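You operate a simulated robot arm through the tools that you are given. There is no shell and no other tool.

The job below is to be done with a simulated robot arm. You get a single attempt, and the scene is never put back.

Task
Take the tube with the air bubble out of use and tag it.
Fine: shut its valve; its marker shows a false level, so slide it right down; shut the feed valve; the air tag goes on the shelf hook; the bubble stays where it is.

Only the result counts: the job must be done as asked and must still hold three seconds after the hand-in. Knocking over, shifting, dropping, spilling or breaking anything else fails it.

Robot
A 6-joint arm with a two-finger gripper, fixed in place. Base frame: the origin is at the foot of the arm, x ahead of it, y to its left, z up. Units: m, degrees, N and s.
Its first joint turns from -166.0 to 166.0 degrees. Payload 2.45 kg.
The TCP is the grasp point between the finger pads, 0.02 m short of the fingertips. In the tool frame z runs along the fingers and y along their closing line. The gripper opens to 0.14 m. The gripper's body begins 0.168 m behind the TCP.
Orientation is that of the tool frame in the base frame, as a unit quaternion [w, x, y, z]. With the fingers straight down and closing along the base's y, the tool's x points along the base's -x, its y along +y and its z along -z.

Tools
- The arm moves only by the tool arm_command. Its argument "series" is one flat list of numbers, 7 for each row, row after row: the shift along the tool's x, y, z in cm, then the turn, a rotation vector about the tool's x, y, z in degrees, then the gripper command, from -1 (shut) to 1 (fully open), values between in proportion. In form: [dx, dy, dz, ax, ay, az, gripper, dx, dy, dz, ax, ay, az, gripper, ...]. A call has 1 to 20 rows; each row shifts and turns the commanded pose from where the row before left it, along the tool's axes as they then stand. A row lasts 0.2 s, in which the tool goes at most 0.05 m and 8.6 degrees; a call with a longer step from one row to the next is refused whole, and so is a gripper value outside its range. A pose out of reach is approached as far as the arm can. The call stops where the force on the tool passes 50 N (or 10 N more than at its start, if that is more) or the arm is blocked; 0.2 s more then pass. Each finger travels about 0.045 m/s and halts on what it meets, pressing with about 34 N; the grip force reading is that of the motor and also rises with nothing between the fingers. The clock runs only during rows and for 0.2 s after the last one: add rows that do not move to give the fingers time. The reply holds the time, the measured pose of the TCP, the force on the tool along the base axes, the opening and the grip force, in the units named above and with some noise, with the torque about the TCP (base axes, N m) and any sound that the robot's microphone picked up.
- Cameras (640 x 400 px; columns grow to the right, rows downward): "scene" is fixed at [0.3986, 0.4992, 1.297]; the picture's right is [0.80, 0.59, 0.00], its down [0.24, -0.32, -0.92] and it looks along [-0.55, 0.74, -0.40] (base axes); focal length 214 px, centre (320, 200). "wrist" rides on the gripper at [0.078, 0.011, -0.209] in the tool frame; the picture's right is [-0.14, 0.99, 0.00], its down [-0.92, -0.13, -0.37] and it looks along [-0.37, -0.05, 0.93] (tool axes); focal length 280 px, centre (320, 200). There is no depth. A picture from a camera that has moved, and an enlarged one, comes with that camera's place and axes in the base frame and with its lens.
- camera(camera): a new picture of that camera. No time passes.
- enlarge(camera, box): a new picture of the part [left, top, right, bottom] of that camera's present view, enlarged. No time passes.
- sign_off(): hands the job in; it is judged then, once.

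Nothing tells you positions but the pictures and the camera data. Unless the task says otherwise, let go and move clear before handing in.

The tools are called after "Request:" as name(argument=value, ...) on one line, values as JSON. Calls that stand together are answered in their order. arm_command: Moves the arm, as the interface text tells. Its arguments: {"type":"object","properties":{"series":{"type":"array"}},"required":["series"]} The other tools are called the same way: camera (camera) takes a picture; enlarge (camera, box) takes an enlarged picture of a part of a camera's view; sign_off () hands the job in.

At the start:

```text
time: 0.0
eef_pos: [0.7082, 0.0788, 1.3338]
tcp_rot: [0.001, 0.0, 1.0, 0.0]
force: [0.5, -0.3, -0.3]
torque: [-0.01, 0.0, 0.03]
gripper_width: 0.1399
grip_force: 0.1
```

scene: 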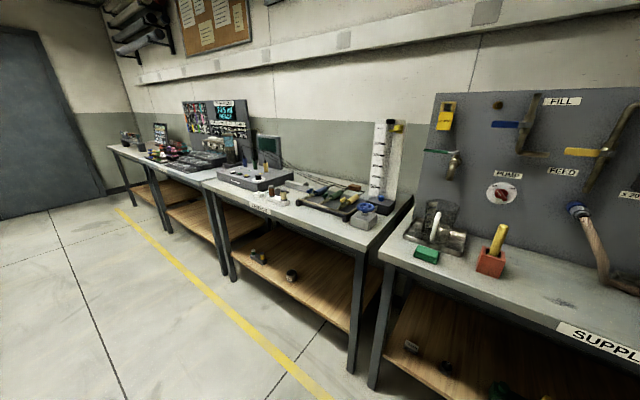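
wrist: 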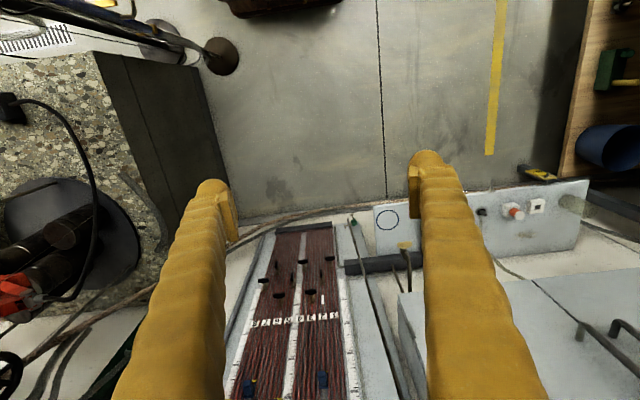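

The scene camera looks over a bench with valves, hooks and tags on a board. The wrist camera, pointing down, shows a panel with dark red tubes. I'll enlarge both views before moving anything.

Request:
enlarge(camera="scene", box=[400, 80, 640, 230])

Request:
enlarge(camera="scene", box=[200, 90, 440, 240])

Request:
enlarge(camera="wrist", box=[200, 200, 440, 400])

Request:
enlarge(camera="wrist", box=[340, 150, 640, 400])

Request:
enlarge(camera="wrist", box=[0, 0, 300, 200])

```text
2.67 times, centred on (520, 155) of scene
camera zoom: at [0.3986, 0.4992, 1.297], right [0.8, 0.59, 0.0], down [0.24, -0.32, -0.92], along [-0.55, 0.74, -0.4], focal length 572 px, centre (-213, 320)
```

zoom: 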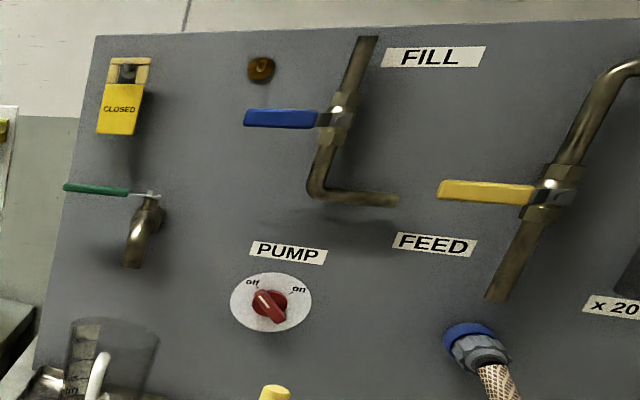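

```text
2.67 times, centred on (320, 165) of scene
camera zoom: at [0.3986, 0.4992, 1.297], right [0.8, 0.59, 0.0], down [0.24, -0.32, -0.92], along [-0.55, 0.74, -0.4], focal length 572 px, centre (320, 293)
```

zoom: 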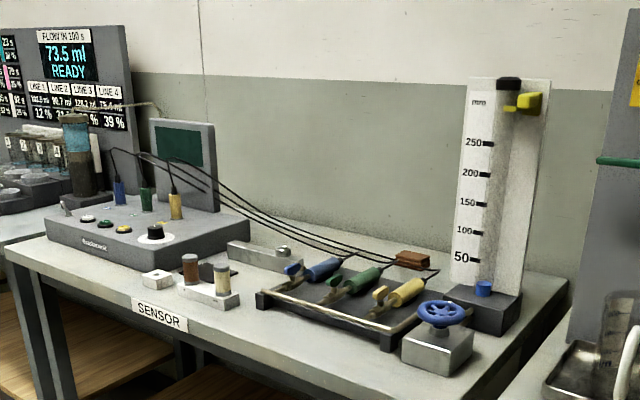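

```text
2.00 times, centred on (320, 300) of wrist
camera zoom: at [0.6293, 0.0897, 1.5429], right [0.14, 0.99, 0.0], down [0.92, -0.13, 0.37], along [0.37, -0.05, -0.93], focal length 561 px, centre (320, 0)
```

zoom: 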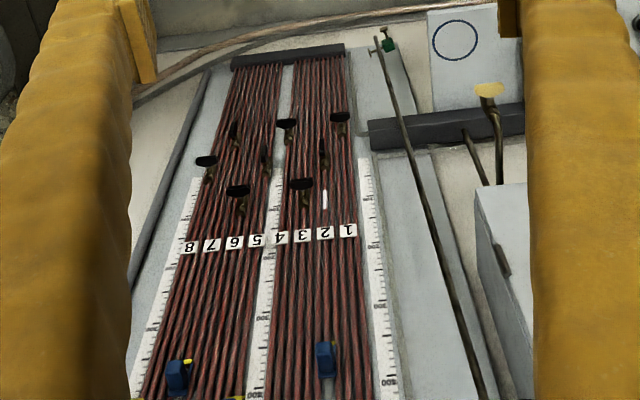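

```text
1.60 times, centred on (490, 275) of wrist
camera zoom: at [0.6293, 0.0897, 1.5429], right [0.14, 0.99, 0.0], down [0.92, -0.13, 0.37], along [0.37, -0.05, -0.93], focal length 449 px, centre (48, 80)
```

zoom: 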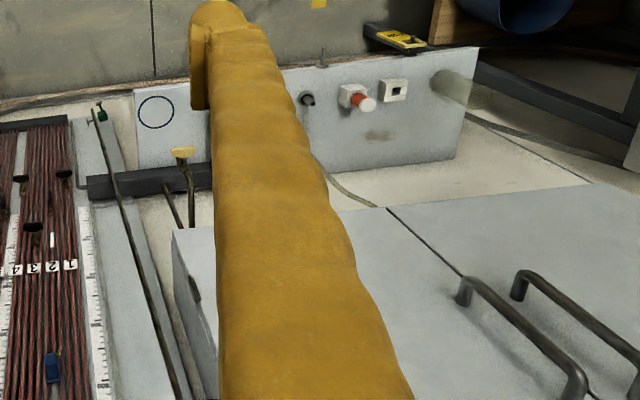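

```text
2.00 times, centred on (150, 100) of wrist
camera zoom: at [0.6293, 0.0897, 1.5429], right [0.14, 0.99, 0.0], down [0.92, -0.13, 0.37], along [0.37, -0.05, -0.93], focal length 561 px, centre (660, 400)
```

zoom: 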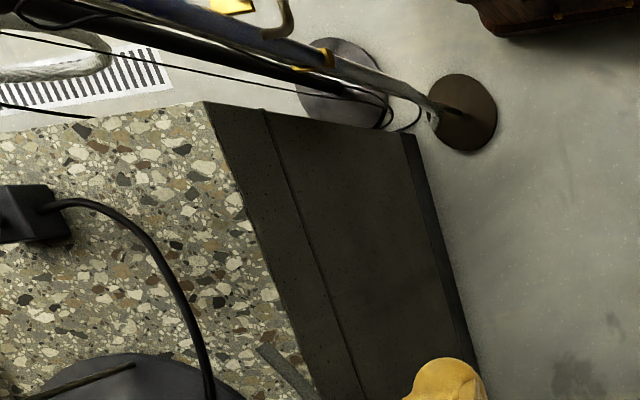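

The wrist picture seems to show an upright panel ahead with eight numbered tubes, black levers and sliding markers. I'll tilt the tool forward with the TCP held in place to see the panel properly.

Request:
arm_command(series=[0, 0, 0, 0, -8.5, 0, 1, 0, 0, 0, 0, -8.5, 0, 1, 0, 0, 0, 0, -8.5, 0, 1, 0, 0, 0, 0, -8.5, 0, 1, 0, 0, 0, 0, -8.5, 0, 1])

Request:
camera(camera="wrist")

Request:
camera(camera="scene")

```text
time: 1.2
eef_pos: [0.7077, 0.0792, 1.3351]
tcp_rot: [0.364, 0.0, 0.931, 0.0]
force: [-0.2, 0.0, 0.9]
torque: [0.0, 0.06, -0.02]
gripper_width: 0.1398
grip_force: 0.1
```

```text
taken
camera wrist: at [0.5084, 0.0899, 1.4348], right [0.1, 0.99, 0.09], down [0.43, -0.13, 0.9], along [0.9, -0.05, -0.44], focal length 280 px, centre (320, 200)
```

wrist: 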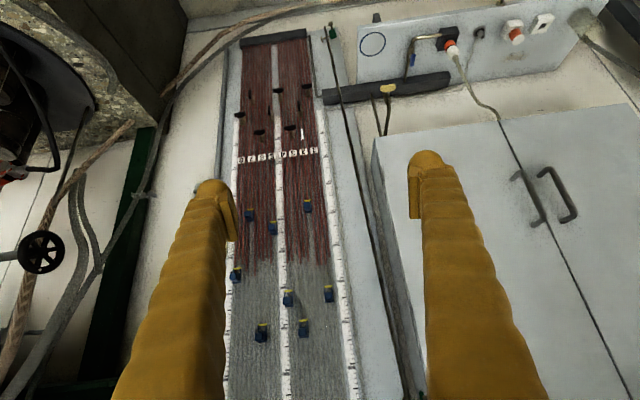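

```text
taken
```

scene: 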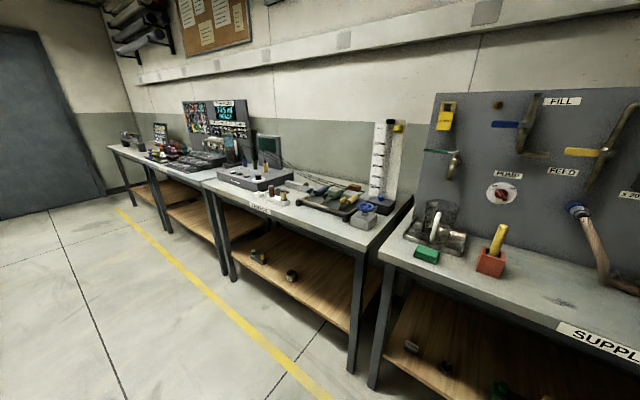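

I now see an eight-tube manometer board straight ahead, upside down in this view, with black valves low down and blue markers along the tubes. The supply board with FEED is off to the left. I'll zoom in on the tubes.

Request:
enlarge(camera="wrist", box=[220, 60, 340, 160])

Request:
enlarge(camera="wrist", box=[220, 150, 340, 260])

Request:
enlarge(camera="wrist", box=[210, 240, 370, 400])

Request:
enlarge(camera="wrist", box=[300, 0, 620, 200])

Request:
enlarge(camera="wrist", box=[0, 0, 240, 200])

```text
4.00 times, centred on (280, 110) of wrist
camera zoom: at [0.5084, 0.0899, 1.4348], right [0.1, 0.99, 0.09], down [0.43, -0.13, 0.9], along [0.9, -0.05, -0.44], focal length 1122 px, centre (480, 560)
```

zoom: 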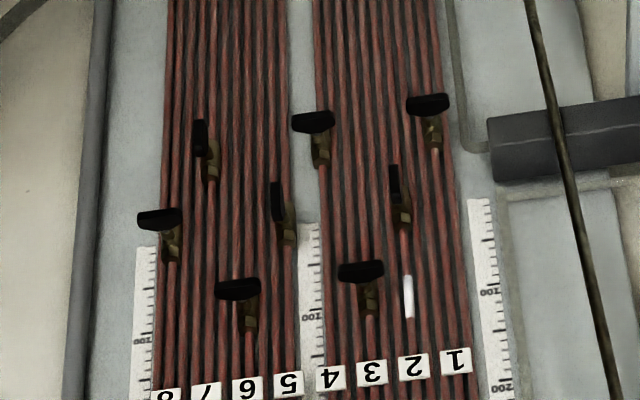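

```text
3.64 times, centred on (280, 205) of wrist
camera zoom: at [0.5084, 0.0899, 1.4348], right [0.1, 0.99, 0.09], down [0.43, -0.13, 0.9], along [0.9, -0.05, -0.44], focal length 1020 px, centre (466, 182)
```

zoom: 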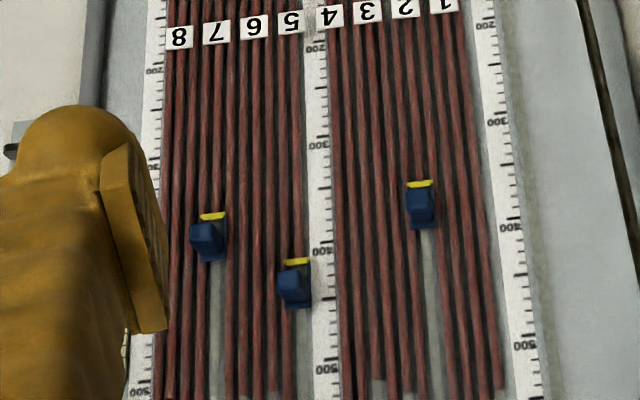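

```text
2.50 times, centred on (290, 320) of wrist
camera zoom: at [0.5084, 0.0899, 1.4348], right [0.1, 0.99, 0.09], down [0.43, -0.13, 0.9], along [0.9, -0.05, -0.44], focal length 701 px, centre (395, -100)
```

zoom: 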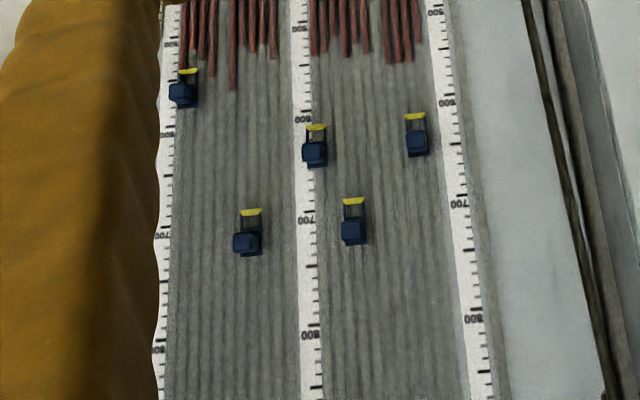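

```text
2.00 times, centred on (460, 100) of wrist
camera zoom: at [0.5084, 0.0899, 1.4348], right [0.1, 0.99, 0.09], down [0.43, -0.13, 0.9], along [0.9, -0.05, -0.44], focal length 561 px, centre (40, 400)
```

zoom: 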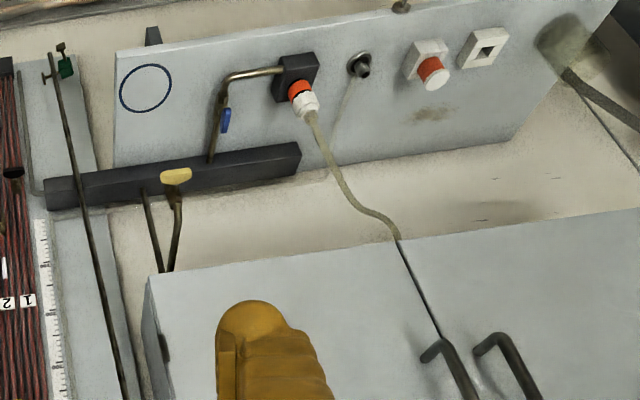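

```text
2.00 times, centred on (120, 100) of wrist
camera zoom: at [0.5084, 0.0899, 1.4348], right [0.1, 0.99, 0.09], down [0.43, -0.13, 0.9], along [0.9, -0.05, -0.44], focal length 561 px, centre (720, 400)
```

zoom: 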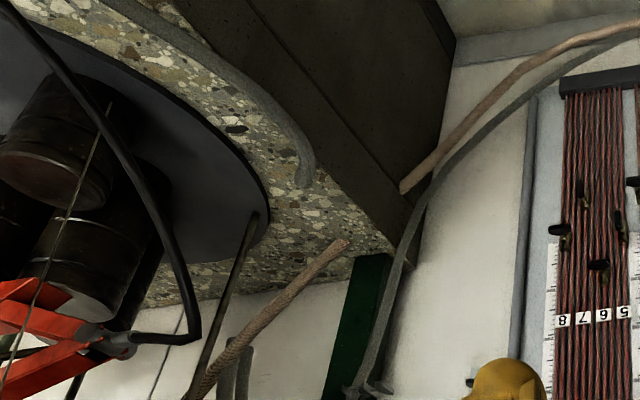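

The bubble looks like the white gap in tube 2, between its number tag and its open, in-line valve. I put that tube's marker near (1.28, 0.01, 1.07) and the board near x≈1.29. Next I'll spin the hand 180° about its own axis so the camera pictures come out upright.

Request:
arm_command(series=[0, 0, 0, 0, 0, 8.5, 1, 0, 0, 0, 0, 0, 8.5, 1, 0, 0, 0, 0, 0, 8.5, 1, 0, 0, 0, 0, 0, 8.5, 1, 0, 0, 0, 0, 0, 8.5, 1, 0, 0, 0, 0, 0, 8.5, 1, 0, 0, 0, 0, 0, 8.5, 1, 0, 0, 0, 0, 0, 8.5, 1, 0, 0, 0, 0, 0, 8.5, 1, 0, 0, 0, 0, 0, 8.5, 1, 0, 0, 0, 0, 0, 8.5, 1, 0, 0, 0, 0, 0, 8.5, 1, 0, 0, 0, 0, 0, 8.5, 1, 0, 0, 0, 0, 0, 8.5, 1, 0, 0, 0, 0, 0, 8.5, 1, 0, 0, 0, 0, 0, 8.5, 1, 0, 0, 0, 0, 0, 8.5, 1, 0, 0, 0, 0, 0, 8.5, 1, 0, 0, 0, 0, 0, 8.5, 1, 0, 0, 0, 0, 0, 8.5, 1])

Request:
arm_command(series=[0, 0, 0, 0, 0, 8.5, 1, 0, 0, 0, 0, 0, 1.5, 1, 0, 0, 0, 0, 8.5, 0, 1, 0, 0, 0, 0, 8.5, 0, 1, 0, 0, 0, 0, 8.5, 0, 1])

Request:
camera(camera="wrist")

```text
time: 5.4
eef_pos: [0.7125, 0.0386, 1.3361]
tcp_rot: [0.018, 0.928, 0.091, 0.362]
force: [0.0, -0.9, 0.7]
torque: [-0.02, -0.01, -0.04]
gripper_width: 0.1402
grip_force: 0.2
out of reach, approached as far as the arm can: row 19, 20
```

```text
time: 6.6
eef_pos: [0.7107, 0.0085, 1.3308]
tcp_rot: [-0.01, 0.842, 0.043, 0.538]
force: [0.1, -0.1, 1.6]
torque: [0.06, 0.17, -0.17]
gripper_width: 0.1401
grip_force: 0.1
out of reach, approached as far as the arm can: row 1, 2, 5
```

```text
taken
camera wrist: at [0.5554, -0.0116, 1.4906], right [0.03, -0.99, -0.1], down [-0.73, 0.05, -0.68], along [0.68, 0.09, -0.72], focal length 280 px, centre (320, 200)
```

wrist: 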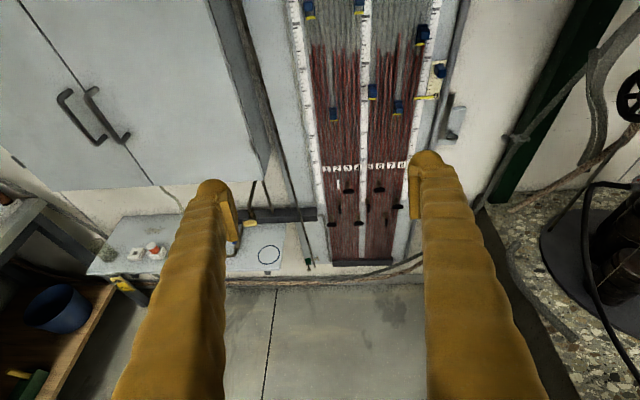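

The spin hit a wrist limit near 165° and the TCP drifted slightly in y, so I'll spin back later. This upright view shows more of the board, so I'll zoom in on it first.

Request:
enlarge(camera="wrist", box=[280, 0, 480, 125])

Request:
enlarge(camera="wrist", box=[290, 140, 430, 270])

Request:
enlarge(camera="wrist", box=[80, 160, 320, 310])

Request:
enlarge(camera="wrist", box=[440, 0, 640, 200])

```text
3.20 times, centred on (380, 62) of wrist
camera zoom: at [0.5554, -0.0116, 1.4906], right [0.03, -0.99, -0.1], down [-0.73, 0.05, -0.68], along [0.68, 0.09, -0.72], focal length 897 px, centre (128, 640)
```

zoom: 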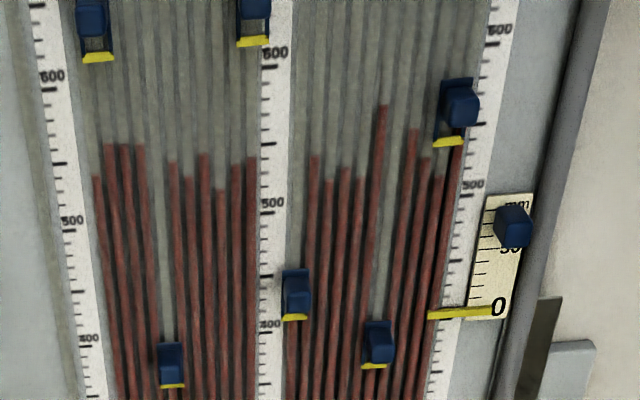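

```text
3.08 times, centred on (360, 205) of wrist
camera zoom: at [0.5554, -0.0116, 1.4906], right [0.03, -0.99, -0.1], down [-0.73, 0.05, -0.68], along [0.68, 0.09, -0.72], focal length 863 px, centre (197, 185)
```

zoom: 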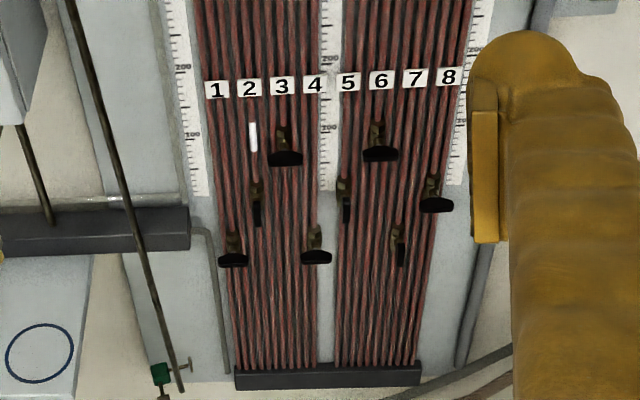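

```text
2.67 times, centred on (200, 235) of wrist
camera zoom: at [0.5554, -0.0116, 1.4906], right [0.03, -0.99, -0.1], down [-0.73, 0.05, -0.68], along [0.68, 0.09, -0.72], focal length 748 px, centre (640, 107)
```

zoom: 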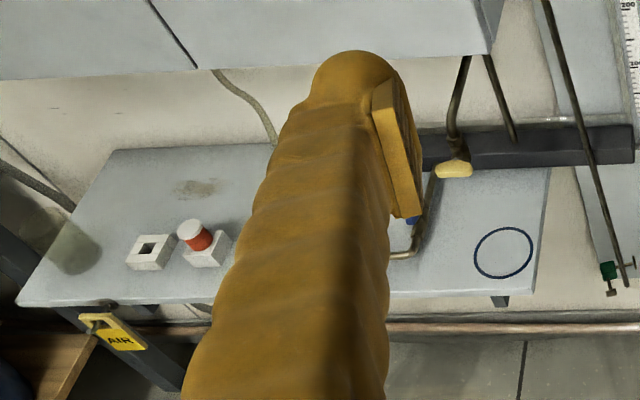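

```text
2.00 times, centred on (540, 100) of wrist
camera zoom: at [0.5554, -0.0116, 1.4906], right [0.03, -0.99, -0.1], down [-0.73, 0.05, -0.68], along [0.68, 0.09, -0.72], focal length 561 px, centre (-120, 400)
```

zoom: 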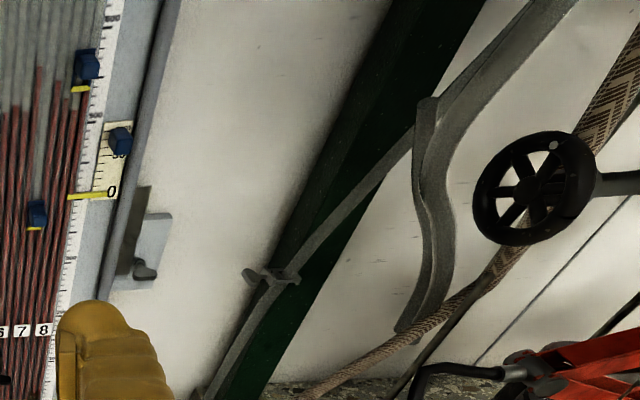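

I can see the yellow AIR tag at the front left of the low grey shelf, and a yellow-handled valve on the black manifold left of the tubes. I'll spin back off the wrist limit and check where the arm settles.

Request:
arm_command(series=[0, 0, 0, 0, 0, -8.5, 1, 0, 0, 0, 0, 0, -8.5, 1, 0, 0, 0, 0, 0, -8.5, 1])

```text
time: 7.4
eef_pos: [0.7114, 0.0088, 1.3331]
tcp_rot: [0.098, 0.814, 0.214, 0.531]
force: [-0.6, -0.3, -0.3]
torque: [-0.05, -0.05, 0.0]
gripper_width: 0.1399
grip_force: 0.0
```

The commanded pose re-syncs to the reached pose, which is good. Now I'll swing the whole arm left about its base axis to look at the shelf, the AIR tag and the manifold.

Request:
arm_command(series=[2.16, -4.46, 0.12, 3.29, 1.547, -1.667, 1, 2.16, -4.46, 0.12, 3.29, 1.547, -1.667, 1, 2.16, -4.46, 0.12, 3.29, 1.547, -1.667, 1, 2.16, -4.46, 0.12, 3.29, 1.547, -1.667, 1, 2.16, -4.46, 0.12, 3.29, 1.547, -1.667, 1, 2.16, -4.46, 0.12, 3.29, 1.547, -1.667, 1])

Request:
camera(camera="wrist")

Request:
enlarge(camera="wrist", box=[100, 100, 420, 300])

```text
time: 8.8
eef_pos: [0.6456, 0.298, 1.333]
tcp_rot: [-0.016, 0.751, 0.38, 0.54]
force: [-0.4, -1.3, -0.4]
torque: [0.0, 0.0, 0.03]
gripper_width: 0.1401
grip_force: 0.1
```

```text
taken
camera wrist: at [0.4957, 0.2432, 1.4886], right [0.56, -0.78, 0.27], down [-0.49, -0.58, -0.66], along [0.67, 0.24, -0.71], focal length 280 px, centre (320, 200)
```

wrist: 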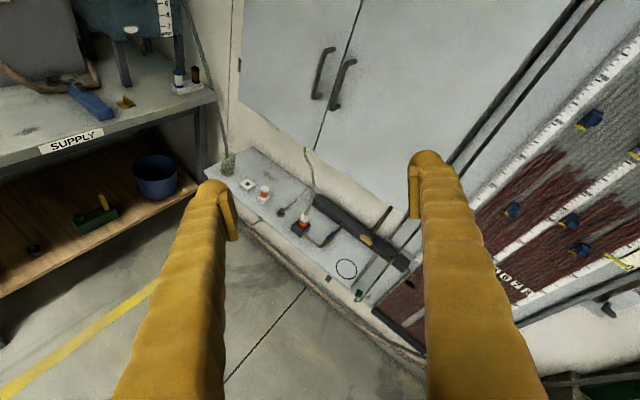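

```text
2.00 times, centred on (260, 200) of wrist
camera zoom: at [0.4957, 0.2432, 1.4886], right [0.56, -0.78, 0.27], down [-0.49, -0.58, -0.66], along [0.67, 0.24, -0.71], focal length 561 px, centre (440, 200)
```

zoom: 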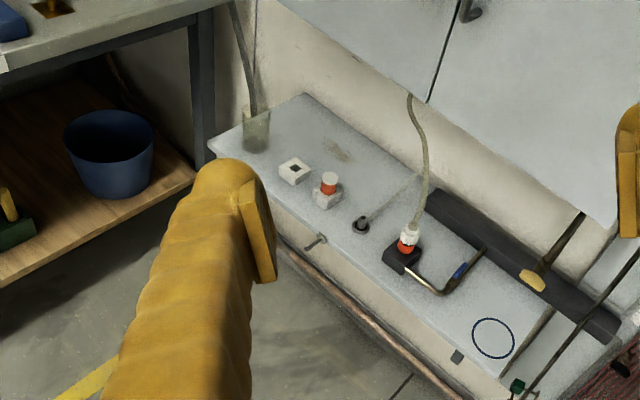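

The grey shelf is horizontal at z≈0.67. It has a peg on its front edge near (1.01, 0.62), and the AIR tag is near (0.98, 0.75, 0.68). I'll move closer and lower for a better look.

Request:
arm_command(series=[-1.84, -2.01, 3.7, 0.82, 0.39, -0.42, 1, -1.84, -2.01, 3.7, 0.82, 0.39, -0.42, 1, -1.84, -2.01, 3.7, 0.82, 0.39, -0.42, 1, -1.84, -2.01, 3.7, 0.82, 0.39, -0.42, 1, -1.84, -2.01, 3.7, 0.82, 0.39, -0.42, 1, -1.84, -2.01, 3.7, 0.82, 0.39, -0.42, 1, -1.84, -2.01, 3.7, 0.82, 0.39, -0.42, 1, -1.84, -2.01, 3.7, 0.82, 0.39, -0.42, 1])

Request:
camera(camera="wrist")

Request:
enlarge(camera="wrist", box=[100, 50, 340, 250])

Request:
enlarge(camera="wrist", box=[220, 130, 440, 330])

Request:
camera(camera="scene")

```text
time: 10.6
eef_pos: [0.7715, 0.4509, 1.0339]
tcp_rot: [-0.058, 0.722, 0.434, 0.537]
force: [1.0, 1.7, 0.0]
torque: [-0.02, 0.0, 0.0]
gripper_width: 0.1403
grip_force: 0.0
out of reach, approached as far as the arm can: row 6, 7, 8
```

```text
taken
camera wrist: at [0.6321, 0.3738, 1.1897], right [0.67, -0.69, 0.26], down [-0.4, -0.64, -0.66], along [0.62, 0.34, -0.71], focal length 280 px, centre (320, 200)
```

wrist: 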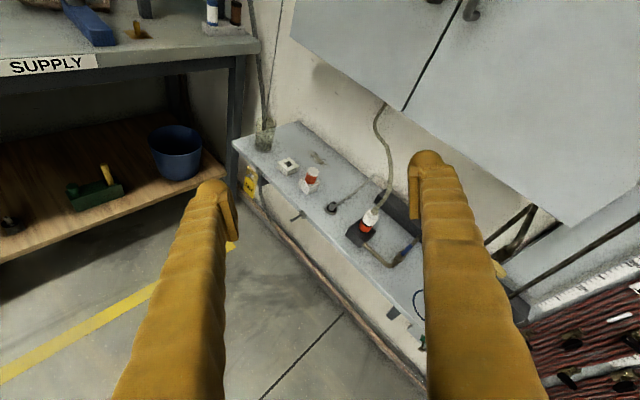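

```text
2.00 times, centred on (220, 150) of wrist
camera zoom: at [0.6321, 0.3738, 1.1897], right [0.67, -0.69, 0.26], down [-0.4, -0.64, -0.66], along [0.62, 0.34, -0.71], focal length 561 px, centre (520, 300)
```

zoom: 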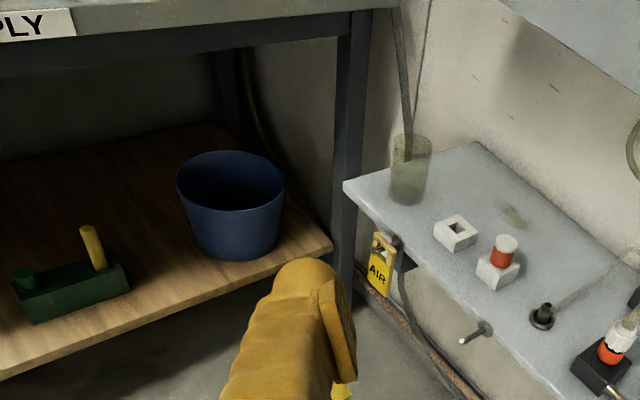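

```text
2.00 times, centred on (330, 230) of wrist
camera zoom: at [0.6321, 0.3738, 1.1897], right [0.67, -0.69, 0.26], down [-0.4, -0.64, -0.66], along [0.62, 0.34, -0.71], focal length 561 px, centre (300, 140)
```

zoom: 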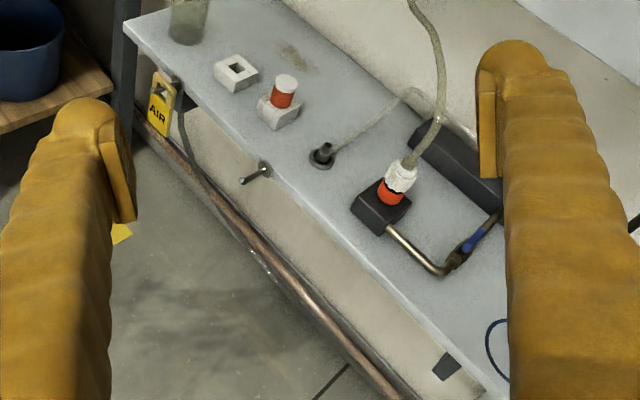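

```text
taken
```

scene: 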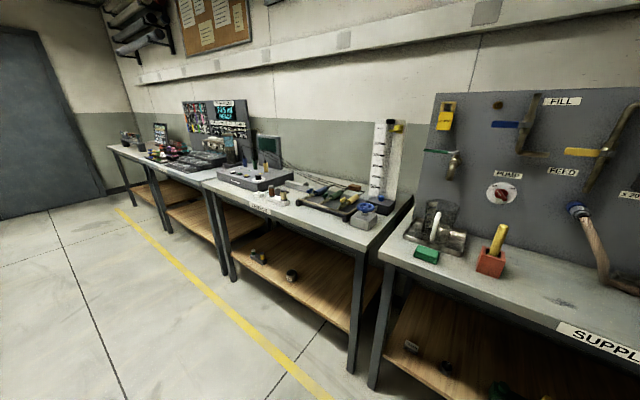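

I can now see the AIR tag on a dark hook at the shelf's front-left, and a separate metal pin on the front edge to its right. I'll zoom in hard on both, and on the valves on the shelf.

Request:
enlarge(camera="wrist", box=[230, 150, 310, 220])

Request:
enlarge(camera="wrist", box=[330, 180, 430, 280])

Request:
enlarge(camera="wrist", box=[480, 180, 640, 400])

Request:
enlarge(camera="scene", box=[540, 80, 640, 180])

Request:
enlarge(camera="scene", box=[420, 90, 560, 180])

```text
5.71 times, centred on (270, 185) of wrist
camera zoom: at [0.6321, 0.3738, 1.1897], right [0.67, -0.69, 0.26], down [-0.4, -0.64, -0.66], along [0.62, 0.34, -0.71], focal length 1602 px, centre (606, 286)
```

zoom: 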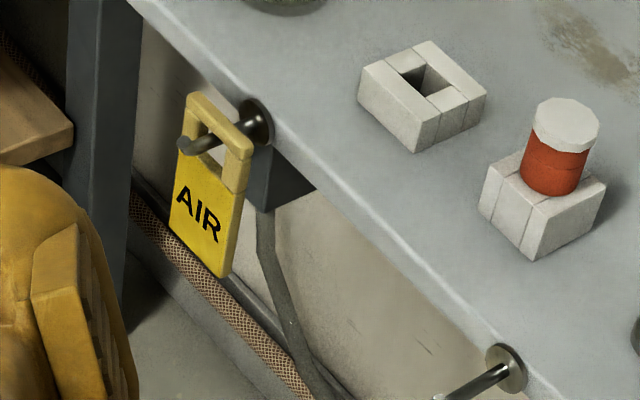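

```text
4.00 times, centred on (380, 230) of wrist
camera zoom: at [0.6321, 0.3738, 1.1897], right [0.67, -0.69, 0.26], down [-0.4, -0.64, -0.66], along [0.62, 0.34, -0.71], focal length 1122 px, centre (80, 80)
```

zoom: 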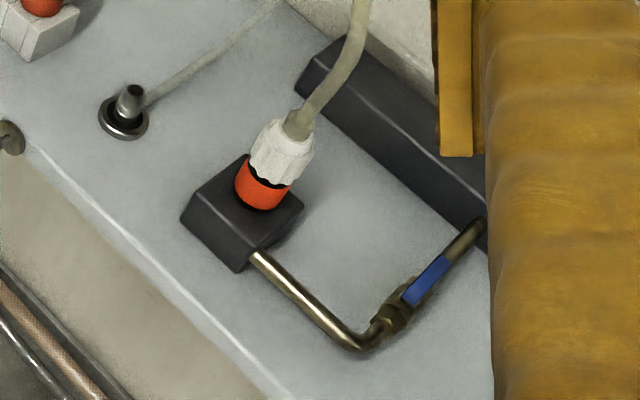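

```text
1.82 times, centred on (560, 290) of wrist
camera zoom: at [0.6321, 0.3738, 1.1897], right [0.67, -0.69, 0.26], down [-0.4, -0.64, -0.66], along [0.62, 0.34, -0.71], focal length 510 px, centre (-116, 36)
```

zoom: 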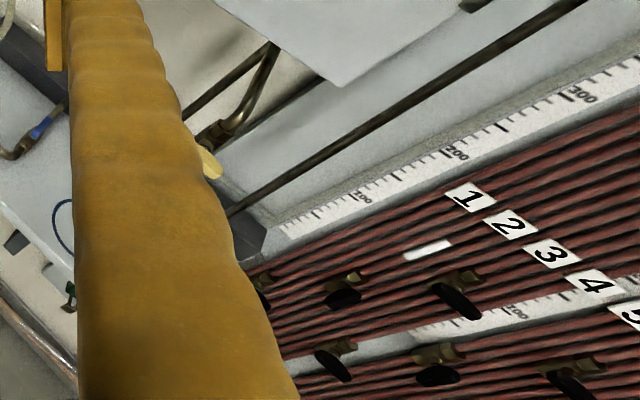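

```text
4.00 times, centred on (590, 130) of scene
camera zoom: at [0.3986, 0.4992, 1.297], right [0.8, 0.59, 0.0], down [0.24, -0.32, -0.92], along [-0.55, 0.74, -0.4], focal length 858 px, centre (-760, 480)
```

zoom: 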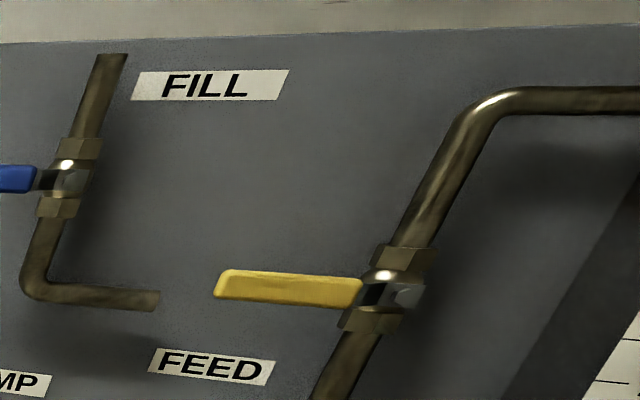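

```text
4.44 times, centred on (490, 135) of scene
camera zoom: at [0.3986, 0.4992, 1.297], right [0.8, 0.59, 0.0], down [0.24, -0.32, -0.92], along [-0.55, 0.74, -0.4], focal length 953 px, centre (-436, 489)
```

zoom: 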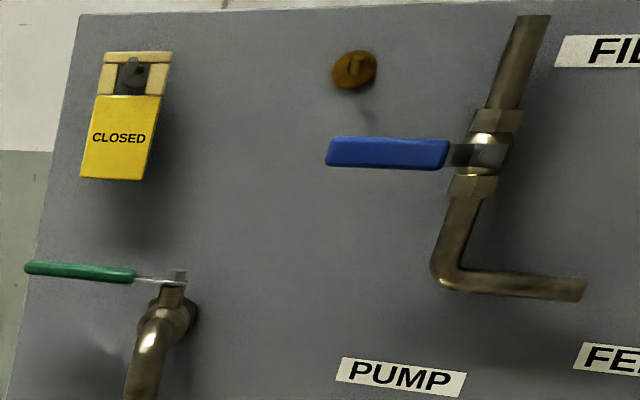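

The AIR tag hangs through its square hole on an up-tipped pin, and the empty pin to its right looks like the target hook. The arm is near a wrist limit in this roll, so I'll spin back to the unflipped roll.

Request:
arm_command(series=[0, 0, 0, 0, 0, -8.58, 1, 0, 0, 0, 0, 0, -8.58, 1, 0, 0, 0, 0, 0, -8.58, 1, 0, 0, 0, 0, 0, -8.58, 1, 0, 0, 0, 0, 0, -8.58, 1, 0, 0, 0, 0, 0, -8.58, 1, 0, 0, 0, 0, 0, -8.58, 1, 0, 0, 0, 0, 0, -8.58, 1, 0, 0, 0, 0, 0, -8.58, 1, 0, 0, 0, 0, 0, -8.58, 1, 0, 0, 0, 0, 0, -8.58, 1, 0, 0, 0, 0, 0, -8.58, 1, 0, 0, 0, 0, 0, -8.58, 1, 0, 0, 0, 0, 0, -8.58, 1, 0, 0, 0, 0, 0, -8.58, 1, 0, 0, 0, 0, 0, -8.58, 1, 0, 0, 0, 0, 0, -8.58, 1, 0, 0, 0, 0, 0, -8.58, 1])

Request:
camera(camera="wrist")

```text
time: 14.4
eef_pos: [0.7705, 0.4491, 1.0346]
tcp_rot: [0.511, -0.263, 0.8, 0.174]
force: [0.4, 0.6, -0.1]
torque: [0.0, -0.01, 0.0]
gripper_width: 0.14
grip_force: 0.1
```

```text
taken
camera wrist: at [0.5868, 0.3238, 1.0501], right [-0.55, 0.83, 0.14], down [0.12, -0.08, 0.99], along [0.83, 0.56, -0.06], focal length 280 px, centre (320, 200)
```

wrist: 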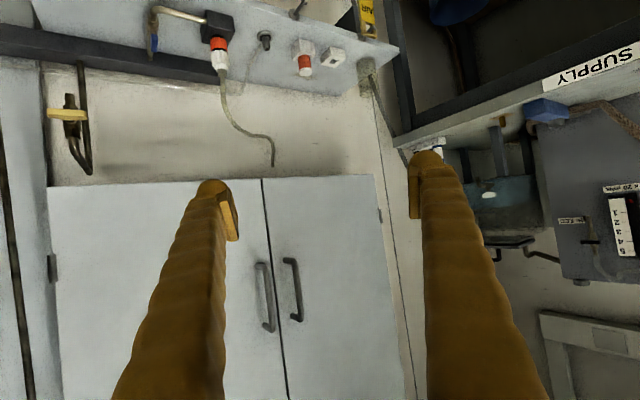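

The view is upside down again. The manifold with its yellow-handled valve is at the left, and the SUPPLY board is at the right. I'll zoom in on both.

Request:
enlarge(camera="wrist", box=[0, 40, 200, 190])

Request:
enlarge(camera="wrist", box=[130, 0, 390, 170])

Request:
enlarge(camera="wrist", box=[380, 50, 640, 380])

```text
2.67 times, centred on (100, 115) of wrist
camera zoom: at [0.5868, 0.3238, 1.0501], right [-0.55, 0.83, 0.14], down [0.12, -0.08, 0.99], along [0.83, 0.56, -0.06], focal length 748 px, centre (907, 427)
```

zoom: 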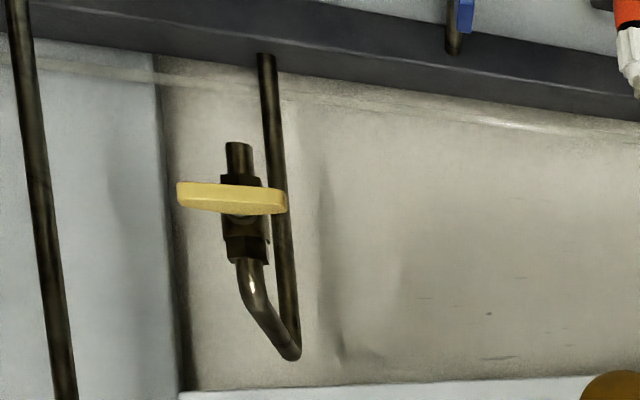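

```text
2.35 times, centred on (260, 85) of wrist
camera zoom: at [0.5868, 0.3238, 1.0501], right [-0.55, 0.83, 0.14], down [0.12, -0.08, 0.99], along [0.83, 0.56, -0.06], focal length 660 px, centre (461, 471)
```

zoom: 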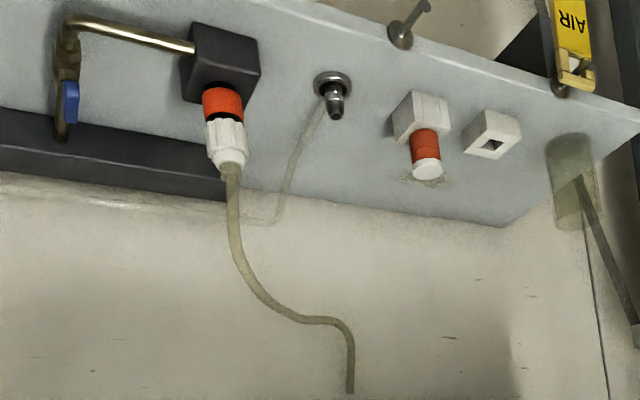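

```text
1.21 times, centred on (510, 215) of wrist
camera zoom: at [0.5868, 0.3238, 1.0501], right [-0.55, 0.83, 0.14], down [0.12, -0.08, 0.99], along [0.83, 0.56, -0.06], focal length 340 px, centre (90, 182)
```

zoom: 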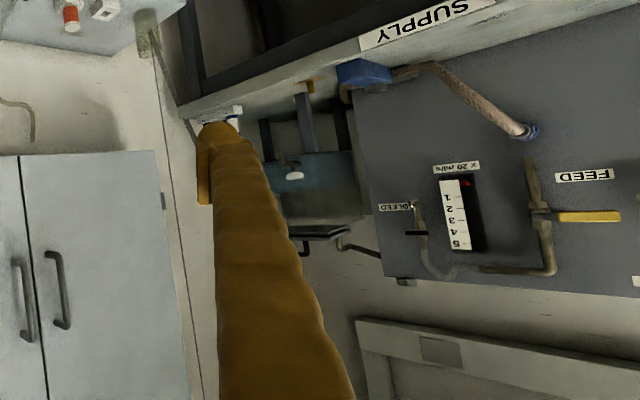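

The yellow valve on the manifold's looped branch already looks shut, with its handle across the pipe. The blue-lever valve in the hose line feeding the manifold is in line, so open. I'll pitch down and move right for a closer look at both valves.

Request:
arm_command(series=[0, 0, 0, 6.14, -0.06, 2.82, 1, 0, 0, 0, 6.14, -0.06, 2.82, 1, 0, 0, 0, 6.14, -0.06, 2.82, 1, 0, 0, 0, 6.14, -0.06, 2.82, 1, 0, 0, 0, 0, 7.5, 0, 1, 0, 0, 0, 0, 7.5, 0, 1, 0, 0, 0, 0, 7.5, 0, 1, 0, 0, 0, 0, 7.5, 0, 1, -0.1, -2.9, 2.2, 0, 0, 0, 1, -0.1, -2.9, 2.2, 0, 0, 0, 1, -0.1, -2.9, 2.2, 0, 0, 0, 1])

Request:
camera(camera="wrist")

Request:
enlarge(camera="wrist", box=[200, 40, 440, 240])

```text
time: 16.8
eef_pos: [0.8542, 0.4251, 0.9861]
tcp_rot: [0.355, -0.298, 0.874, 0.146]
force: [-0.2, 0.7, 0.0]
torque: [0.0, 0.01, 0.01]
gripper_width: 0.1402
grip_force: 0.1
out of reach, approached as far as the arm can: row 1, 2, 3, 4, 7, 8
```

```text
taken
camera wrist: at [0.6912, 0.3031, 1.0792], right [-0.54, 0.83, 0.14], down [0.41, 0.11, 0.91], along [0.73, 0.55, -0.4], focal length 280 px, centre (320, 200)
```

wrist: 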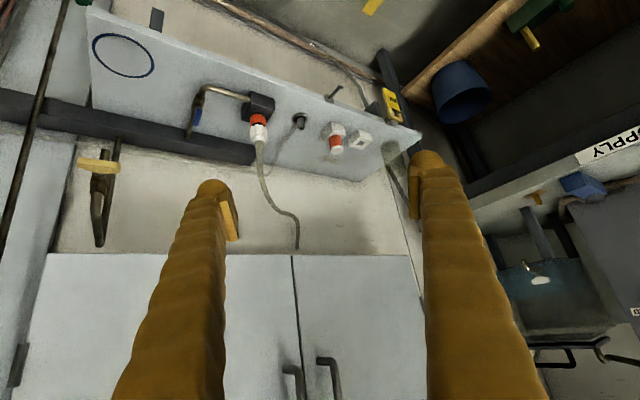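

```text
2.00 times, centred on (320, 140) of wrist
camera zoom: at [0.6912, 0.3031, 1.0792], right [-0.54, 0.83, 0.14], down [0.41, 0.11, 0.91], along [0.73, 0.55, -0.4], focal length 561 px, centre (320, 320)
```

zoom: 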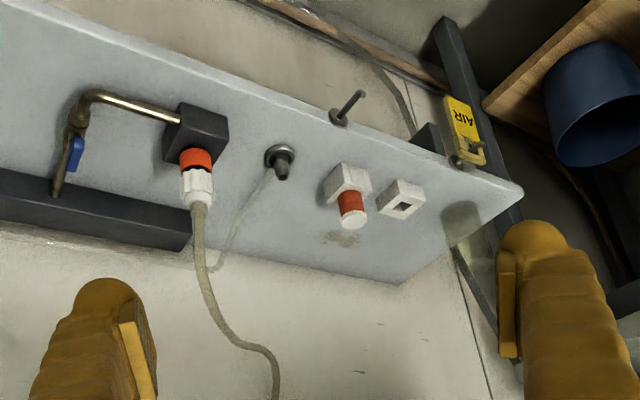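

Yawing that way isn't possible in this arm configuration, so the view stayed left of where I wanted it. I'll zoom in on the blue valve and the yellow valve from here.

Request:
enlarge(camera="wrist", box=[170, 70, 290, 150])

Request:
enlarge(camera="wrist", box=[50, 120, 170, 260])

Request:
enlarge(camera="wrist", box=[300, 60, 440, 160])

```text
5.00 times, centred on (230, 110) of wrist
camera zoom: at [0.6912, 0.3031, 1.0792], right [-0.54, 0.83, 0.14], down [0.41, 0.11, 0.91], along [0.73, 0.55, -0.4], focal length 1402 px, centre (770, 650)
```

zoom: 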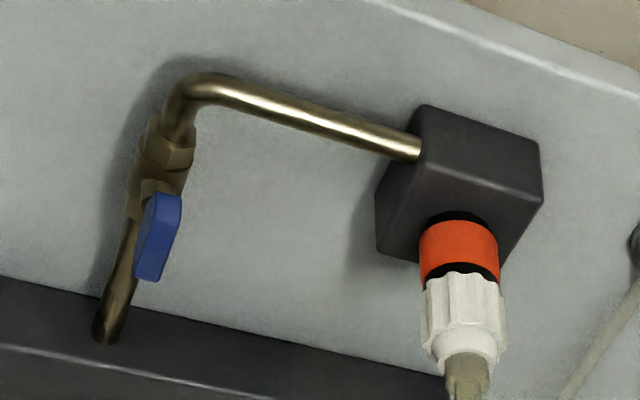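

```text
2.86 times, centred on (110, 190) of wrist
camera zoom: at [0.6912, 0.3031, 1.0792], right [-0.54, 0.83, 0.14], down [0.41, 0.11, 0.91], along [0.73, 0.55, -0.4], focal length 801 px, centre (920, 229)
```

zoom: 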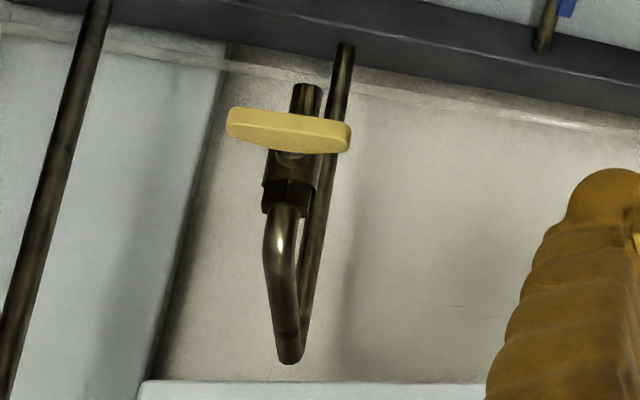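

```text
4.00 times, centred on (370, 110) of wrist
camera zoom: at [0.6912, 0.3031, 1.0792], right [-0.54, 0.83, 0.14], down [0.41, 0.11, 0.91], along [0.73, 0.55, -0.4], focal length 1122 px, centre (120, 560)
```

zoom: 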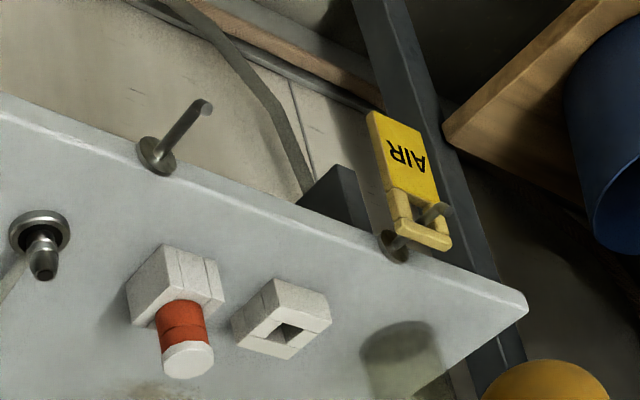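

The blue lever is in line, so open, and it sits in the only line feeding the manifold. The labelled FEED lever on the far supply board is already across its pipe and about 1.5 m away. Before choosing the hook, I'll retract and swing right to look at the other side of the tube board.

Request:
arm_command(series=[1.7, 1.03, -4.45, 0, 0, 0, 1, 1.7, 1.03, -4.45, 0, 0, 0, 1, 1.7, 1.03, -4.45, 0, 0, 0, 1, 1.7, 1.03, -4.45, 0, 0, 0, 1, 1.7, 1.03, -4.45, 0, 0, 0, 1, 0.71, -4.8, -1.01, 2.76, -0.17, 2.75, 1, 0.71, -4.8, -1.01, 2.76, -0.17, 2.75, 1, 0.71, -4.8, -1.01, 2.76, -0.17, 2.75, 1, 0.71, -4.8, -1.01, 2.76, -0.17, 2.75, 1, 0.71, -4.8, -1.01, 2.76, -0.17, 2.75, 1, 0.71, -4.8, -1.01, 2.76, -0.17, 2.75, 1, 0.71, -4.8, -1.01, 2.76, -0.17, 2.75, 1, 0.71, -4.8, -1.01, 2.76, -0.17, 2.75, 1, 0.71, -4.8, -1.01, 2.76, -0.17, 2.75, 1, 0.71, -4.8, -1.01, 2.76, -0.17, 2.75, 1])

Request:
camera(camera="wrist")

```text
time: 20.0
eef_pos: [0.7088, -0.1531, 1.0876]
tcp_rot: [0.382, 0.011, 0.924, 0.019]
force: [0.4, 0.2, 0.3]
torque: [0.01, 0.01, 0.02]
gripper_width: 0.1399
grip_force: 0.1
```

```text
taken
camera wrist: at [0.5064, -0.1448, 1.1807], right [0.1, 0.98, 0.14], down [0.39, -0.17, 0.91], along [0.92, -0.04, -0.4], focal length 280 px, centre (320, 200)
```

wrist: 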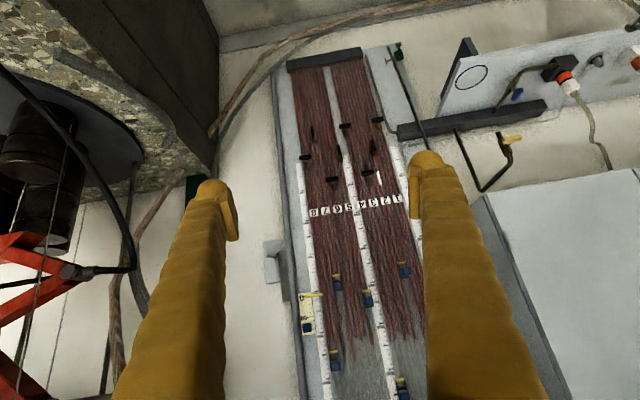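

Request:
enlarge(camera="wrist", box=[230, 220, 350, 350])

Request:
enlarge(camera="wrist", box=[270, 40, 420, 150])

Request:
enlarge(camera="wrist", box=[290, 120, 430, 230])

Request:
enlarge(camera="wrist", box=[290, 230, 430, 340])

Request:
enlarge(camera="wrist", box=[380, 30, 640, 200])

```text
3.08 times, centred on (290, 285) of wrist
camera zoom: at [0.5064, -0.1448, 1.1807], right [0.1, 0.98, 0.14], down [0.39, -0.17, 0.91], along [0.92, -0.04, -0.4], focal length 863 px, centre (412, -62)
```

zoom: 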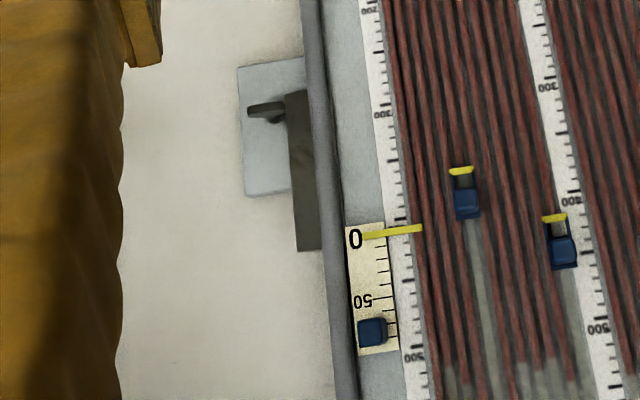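

```text
3.64 times, centred on (345, 95) of wrist
camera zoom: at [0.5064, -0.1448, 1.1807], right [0.1, 0.98, 0.14], down [0.39, -0.17, 0.91], along [0.92, -0.04, -0.4], focal length 1020 px, centre (229, 582)
```

zoom: 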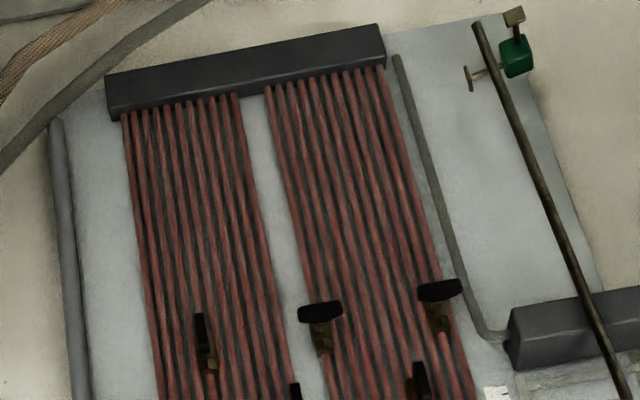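

```text
3.64 times, centred on (360, 175) of wrist
camera zoom: at [0.5064, -0.1448, 1.1807], right [0.1, 0.98, 0.14], down [0.39, -0.17, 0.91], along [0.92, -0.04, -0.4], focal length 1020 px, centre (174, 291)
```

zoom: 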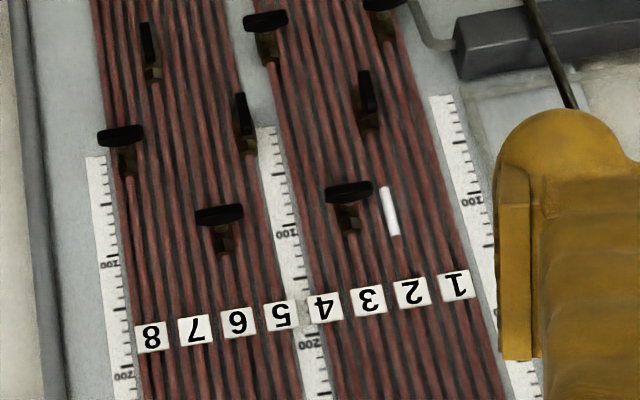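

```text
3.64 times, centred on (360, 285) of wrist
camera zoom: at [0.5064, -0.1448, 1.1807], right [0.1, 0.98, 0.14], down [0.39, -0.17, 0.91], along [0.92, -0.04, -0.4], focal length 1020 px, centre (174, -109)
```

zoom: 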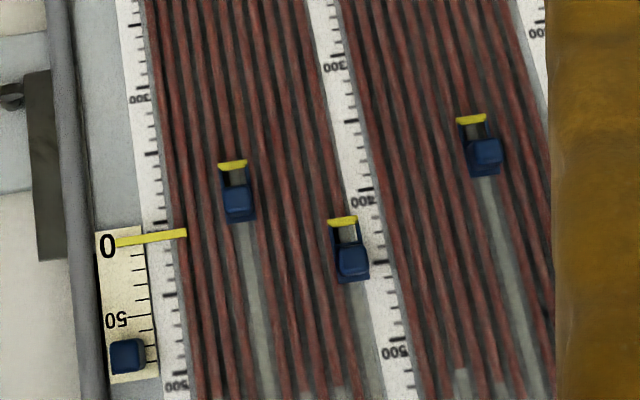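

```text
2.35 times, centred on (510, 115) of wrist
camera zoom: at [0.5064, -0.1448, 1.1807], right [0.1, 0.98, 0.14], down [0.39, -0.17, 0.91], along [0.92, -0.04, -0.4], focal length 660 px, centre (-127, 400)
```

zoom: 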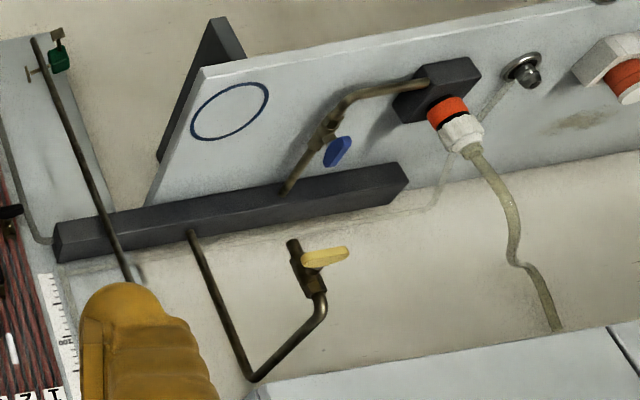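

I want to compare the hooks. There's a plate with a peg to the right of the tube board, near (1.26, −0.33, 1.0), so I'll move in for a closer look.

Request:
arm_command(series=[-2.45, -2.5, 3.23, 0, 0, 0, 1, -2.45, -2.5, 3.23, 0, 0, 0, 1, -2.45, -2.5, 3.23, 0, 0, 0, 1, -2.45, -2.5, 3.23, 0, 0, 0, 1, -2.45, -2.5, 3.23, 0, 0, 0, 1, -2.45, -2.5, 3.23, 0, 0, 0, 1])

Request:
camera(camera="wrist")

Request:
enlarge(camera="wrist", box=[220, 120, 420, 260])

```text
time: 21.4
eef_pos: [0.9542, -0.3055, 1.0454]
tcp_rot: [0.383, 0.01, 0.923, 0.019]
force: [-0.5, 0.6, 0.2]
torque: [-0.02, 0.05, -0.04]
gripper_width: 0.1402
grip_force: 0.2
```

```text
taken
camera wrist: at [0.7504, -0.298, 1.1381], right [0.1, 0.98, 0.14], down [0.39, -0.17, 0.91], along [0.92, -0.04, -0.4], focal length 280 px, centre (320, 200)
```

wrist: 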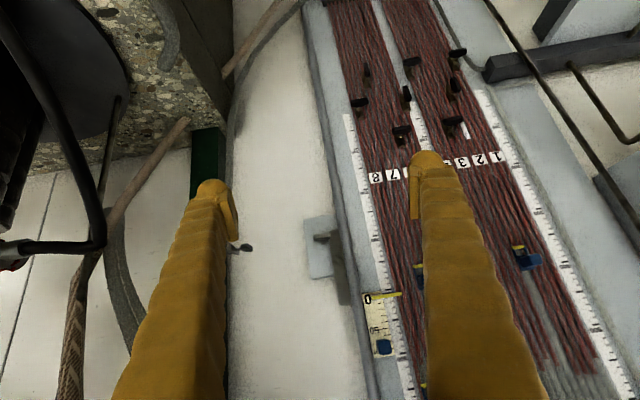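

```text
2.86 times, centred on (320, 190) of wrist
camera zoom: at [0.7504, -0.298, 1.1381], right [0.1, 0.98, 0.14], down [0.39, -0.17, 0.91], along [0.92, -0.04, -0.4], focal length 801 px, centre (320, 229)
```

zoom: 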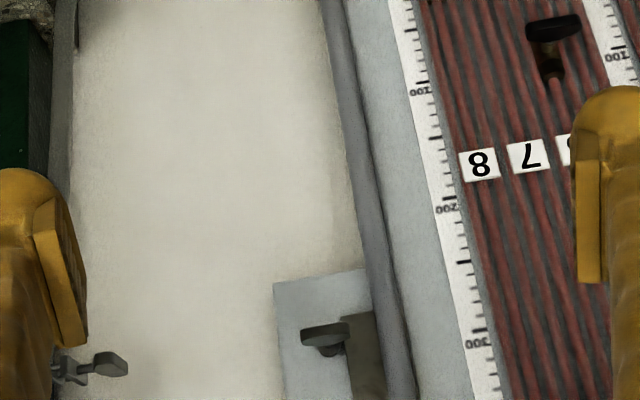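

That is only a clamp knob on a wall plate, not a hook. I'll back off to the centre and tilt up to check the upper part of the board and its surroundings.

Request:
arm_command(series=[2.4, 4.0, -1.5, 0, 0, 0, 1, 2.4, 4.0, -1.5, 0, 0, 0, 1, 2.4, 4.0, -1.5, 0, 0, 0, 1, 2.4, 4.0, -1.5, 0, 0, 0, 1, 2.4, 4.0, -1.5, 0, -5, 0, 1, 2.4, 4.0, -1.5, 0, -5, 0, 1, 1.4, 4.0, -1.5, 0, -5, 0, 1, 0, 0, -4, 0, -8, 0, 1, 0, 0, -4, 0, -8, 0, 1, 0, 0, -4, 0, -8, 0, 1])

Request:
camera(camera="wrist")

```text
time: 23.6
eef_pos: [0.7494, -0.093, 1.1147]
tcp_rot: [0.668, 0.013, 0.743, 0.018]
force: [0.8, -0.5, 0.3]
torque: [0.01, 0.01, -0.04]
gripper_width: 0.1398
grip_force: 0.0
out of reach, approached as far as the arm can: row 7, 8, 9, 10
```

```text
taken
camera wrist: at [0.5334, -0.0806, 1.0603], right [0.01, 0.98, 0.18], down [-0.27, -0.17, 0.95], along [0.96, -0.06, 0.26], focal length 280 px, centre (320, 200)
```

wrist: 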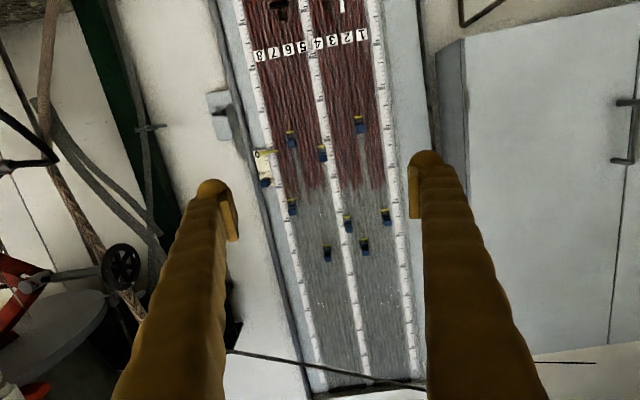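

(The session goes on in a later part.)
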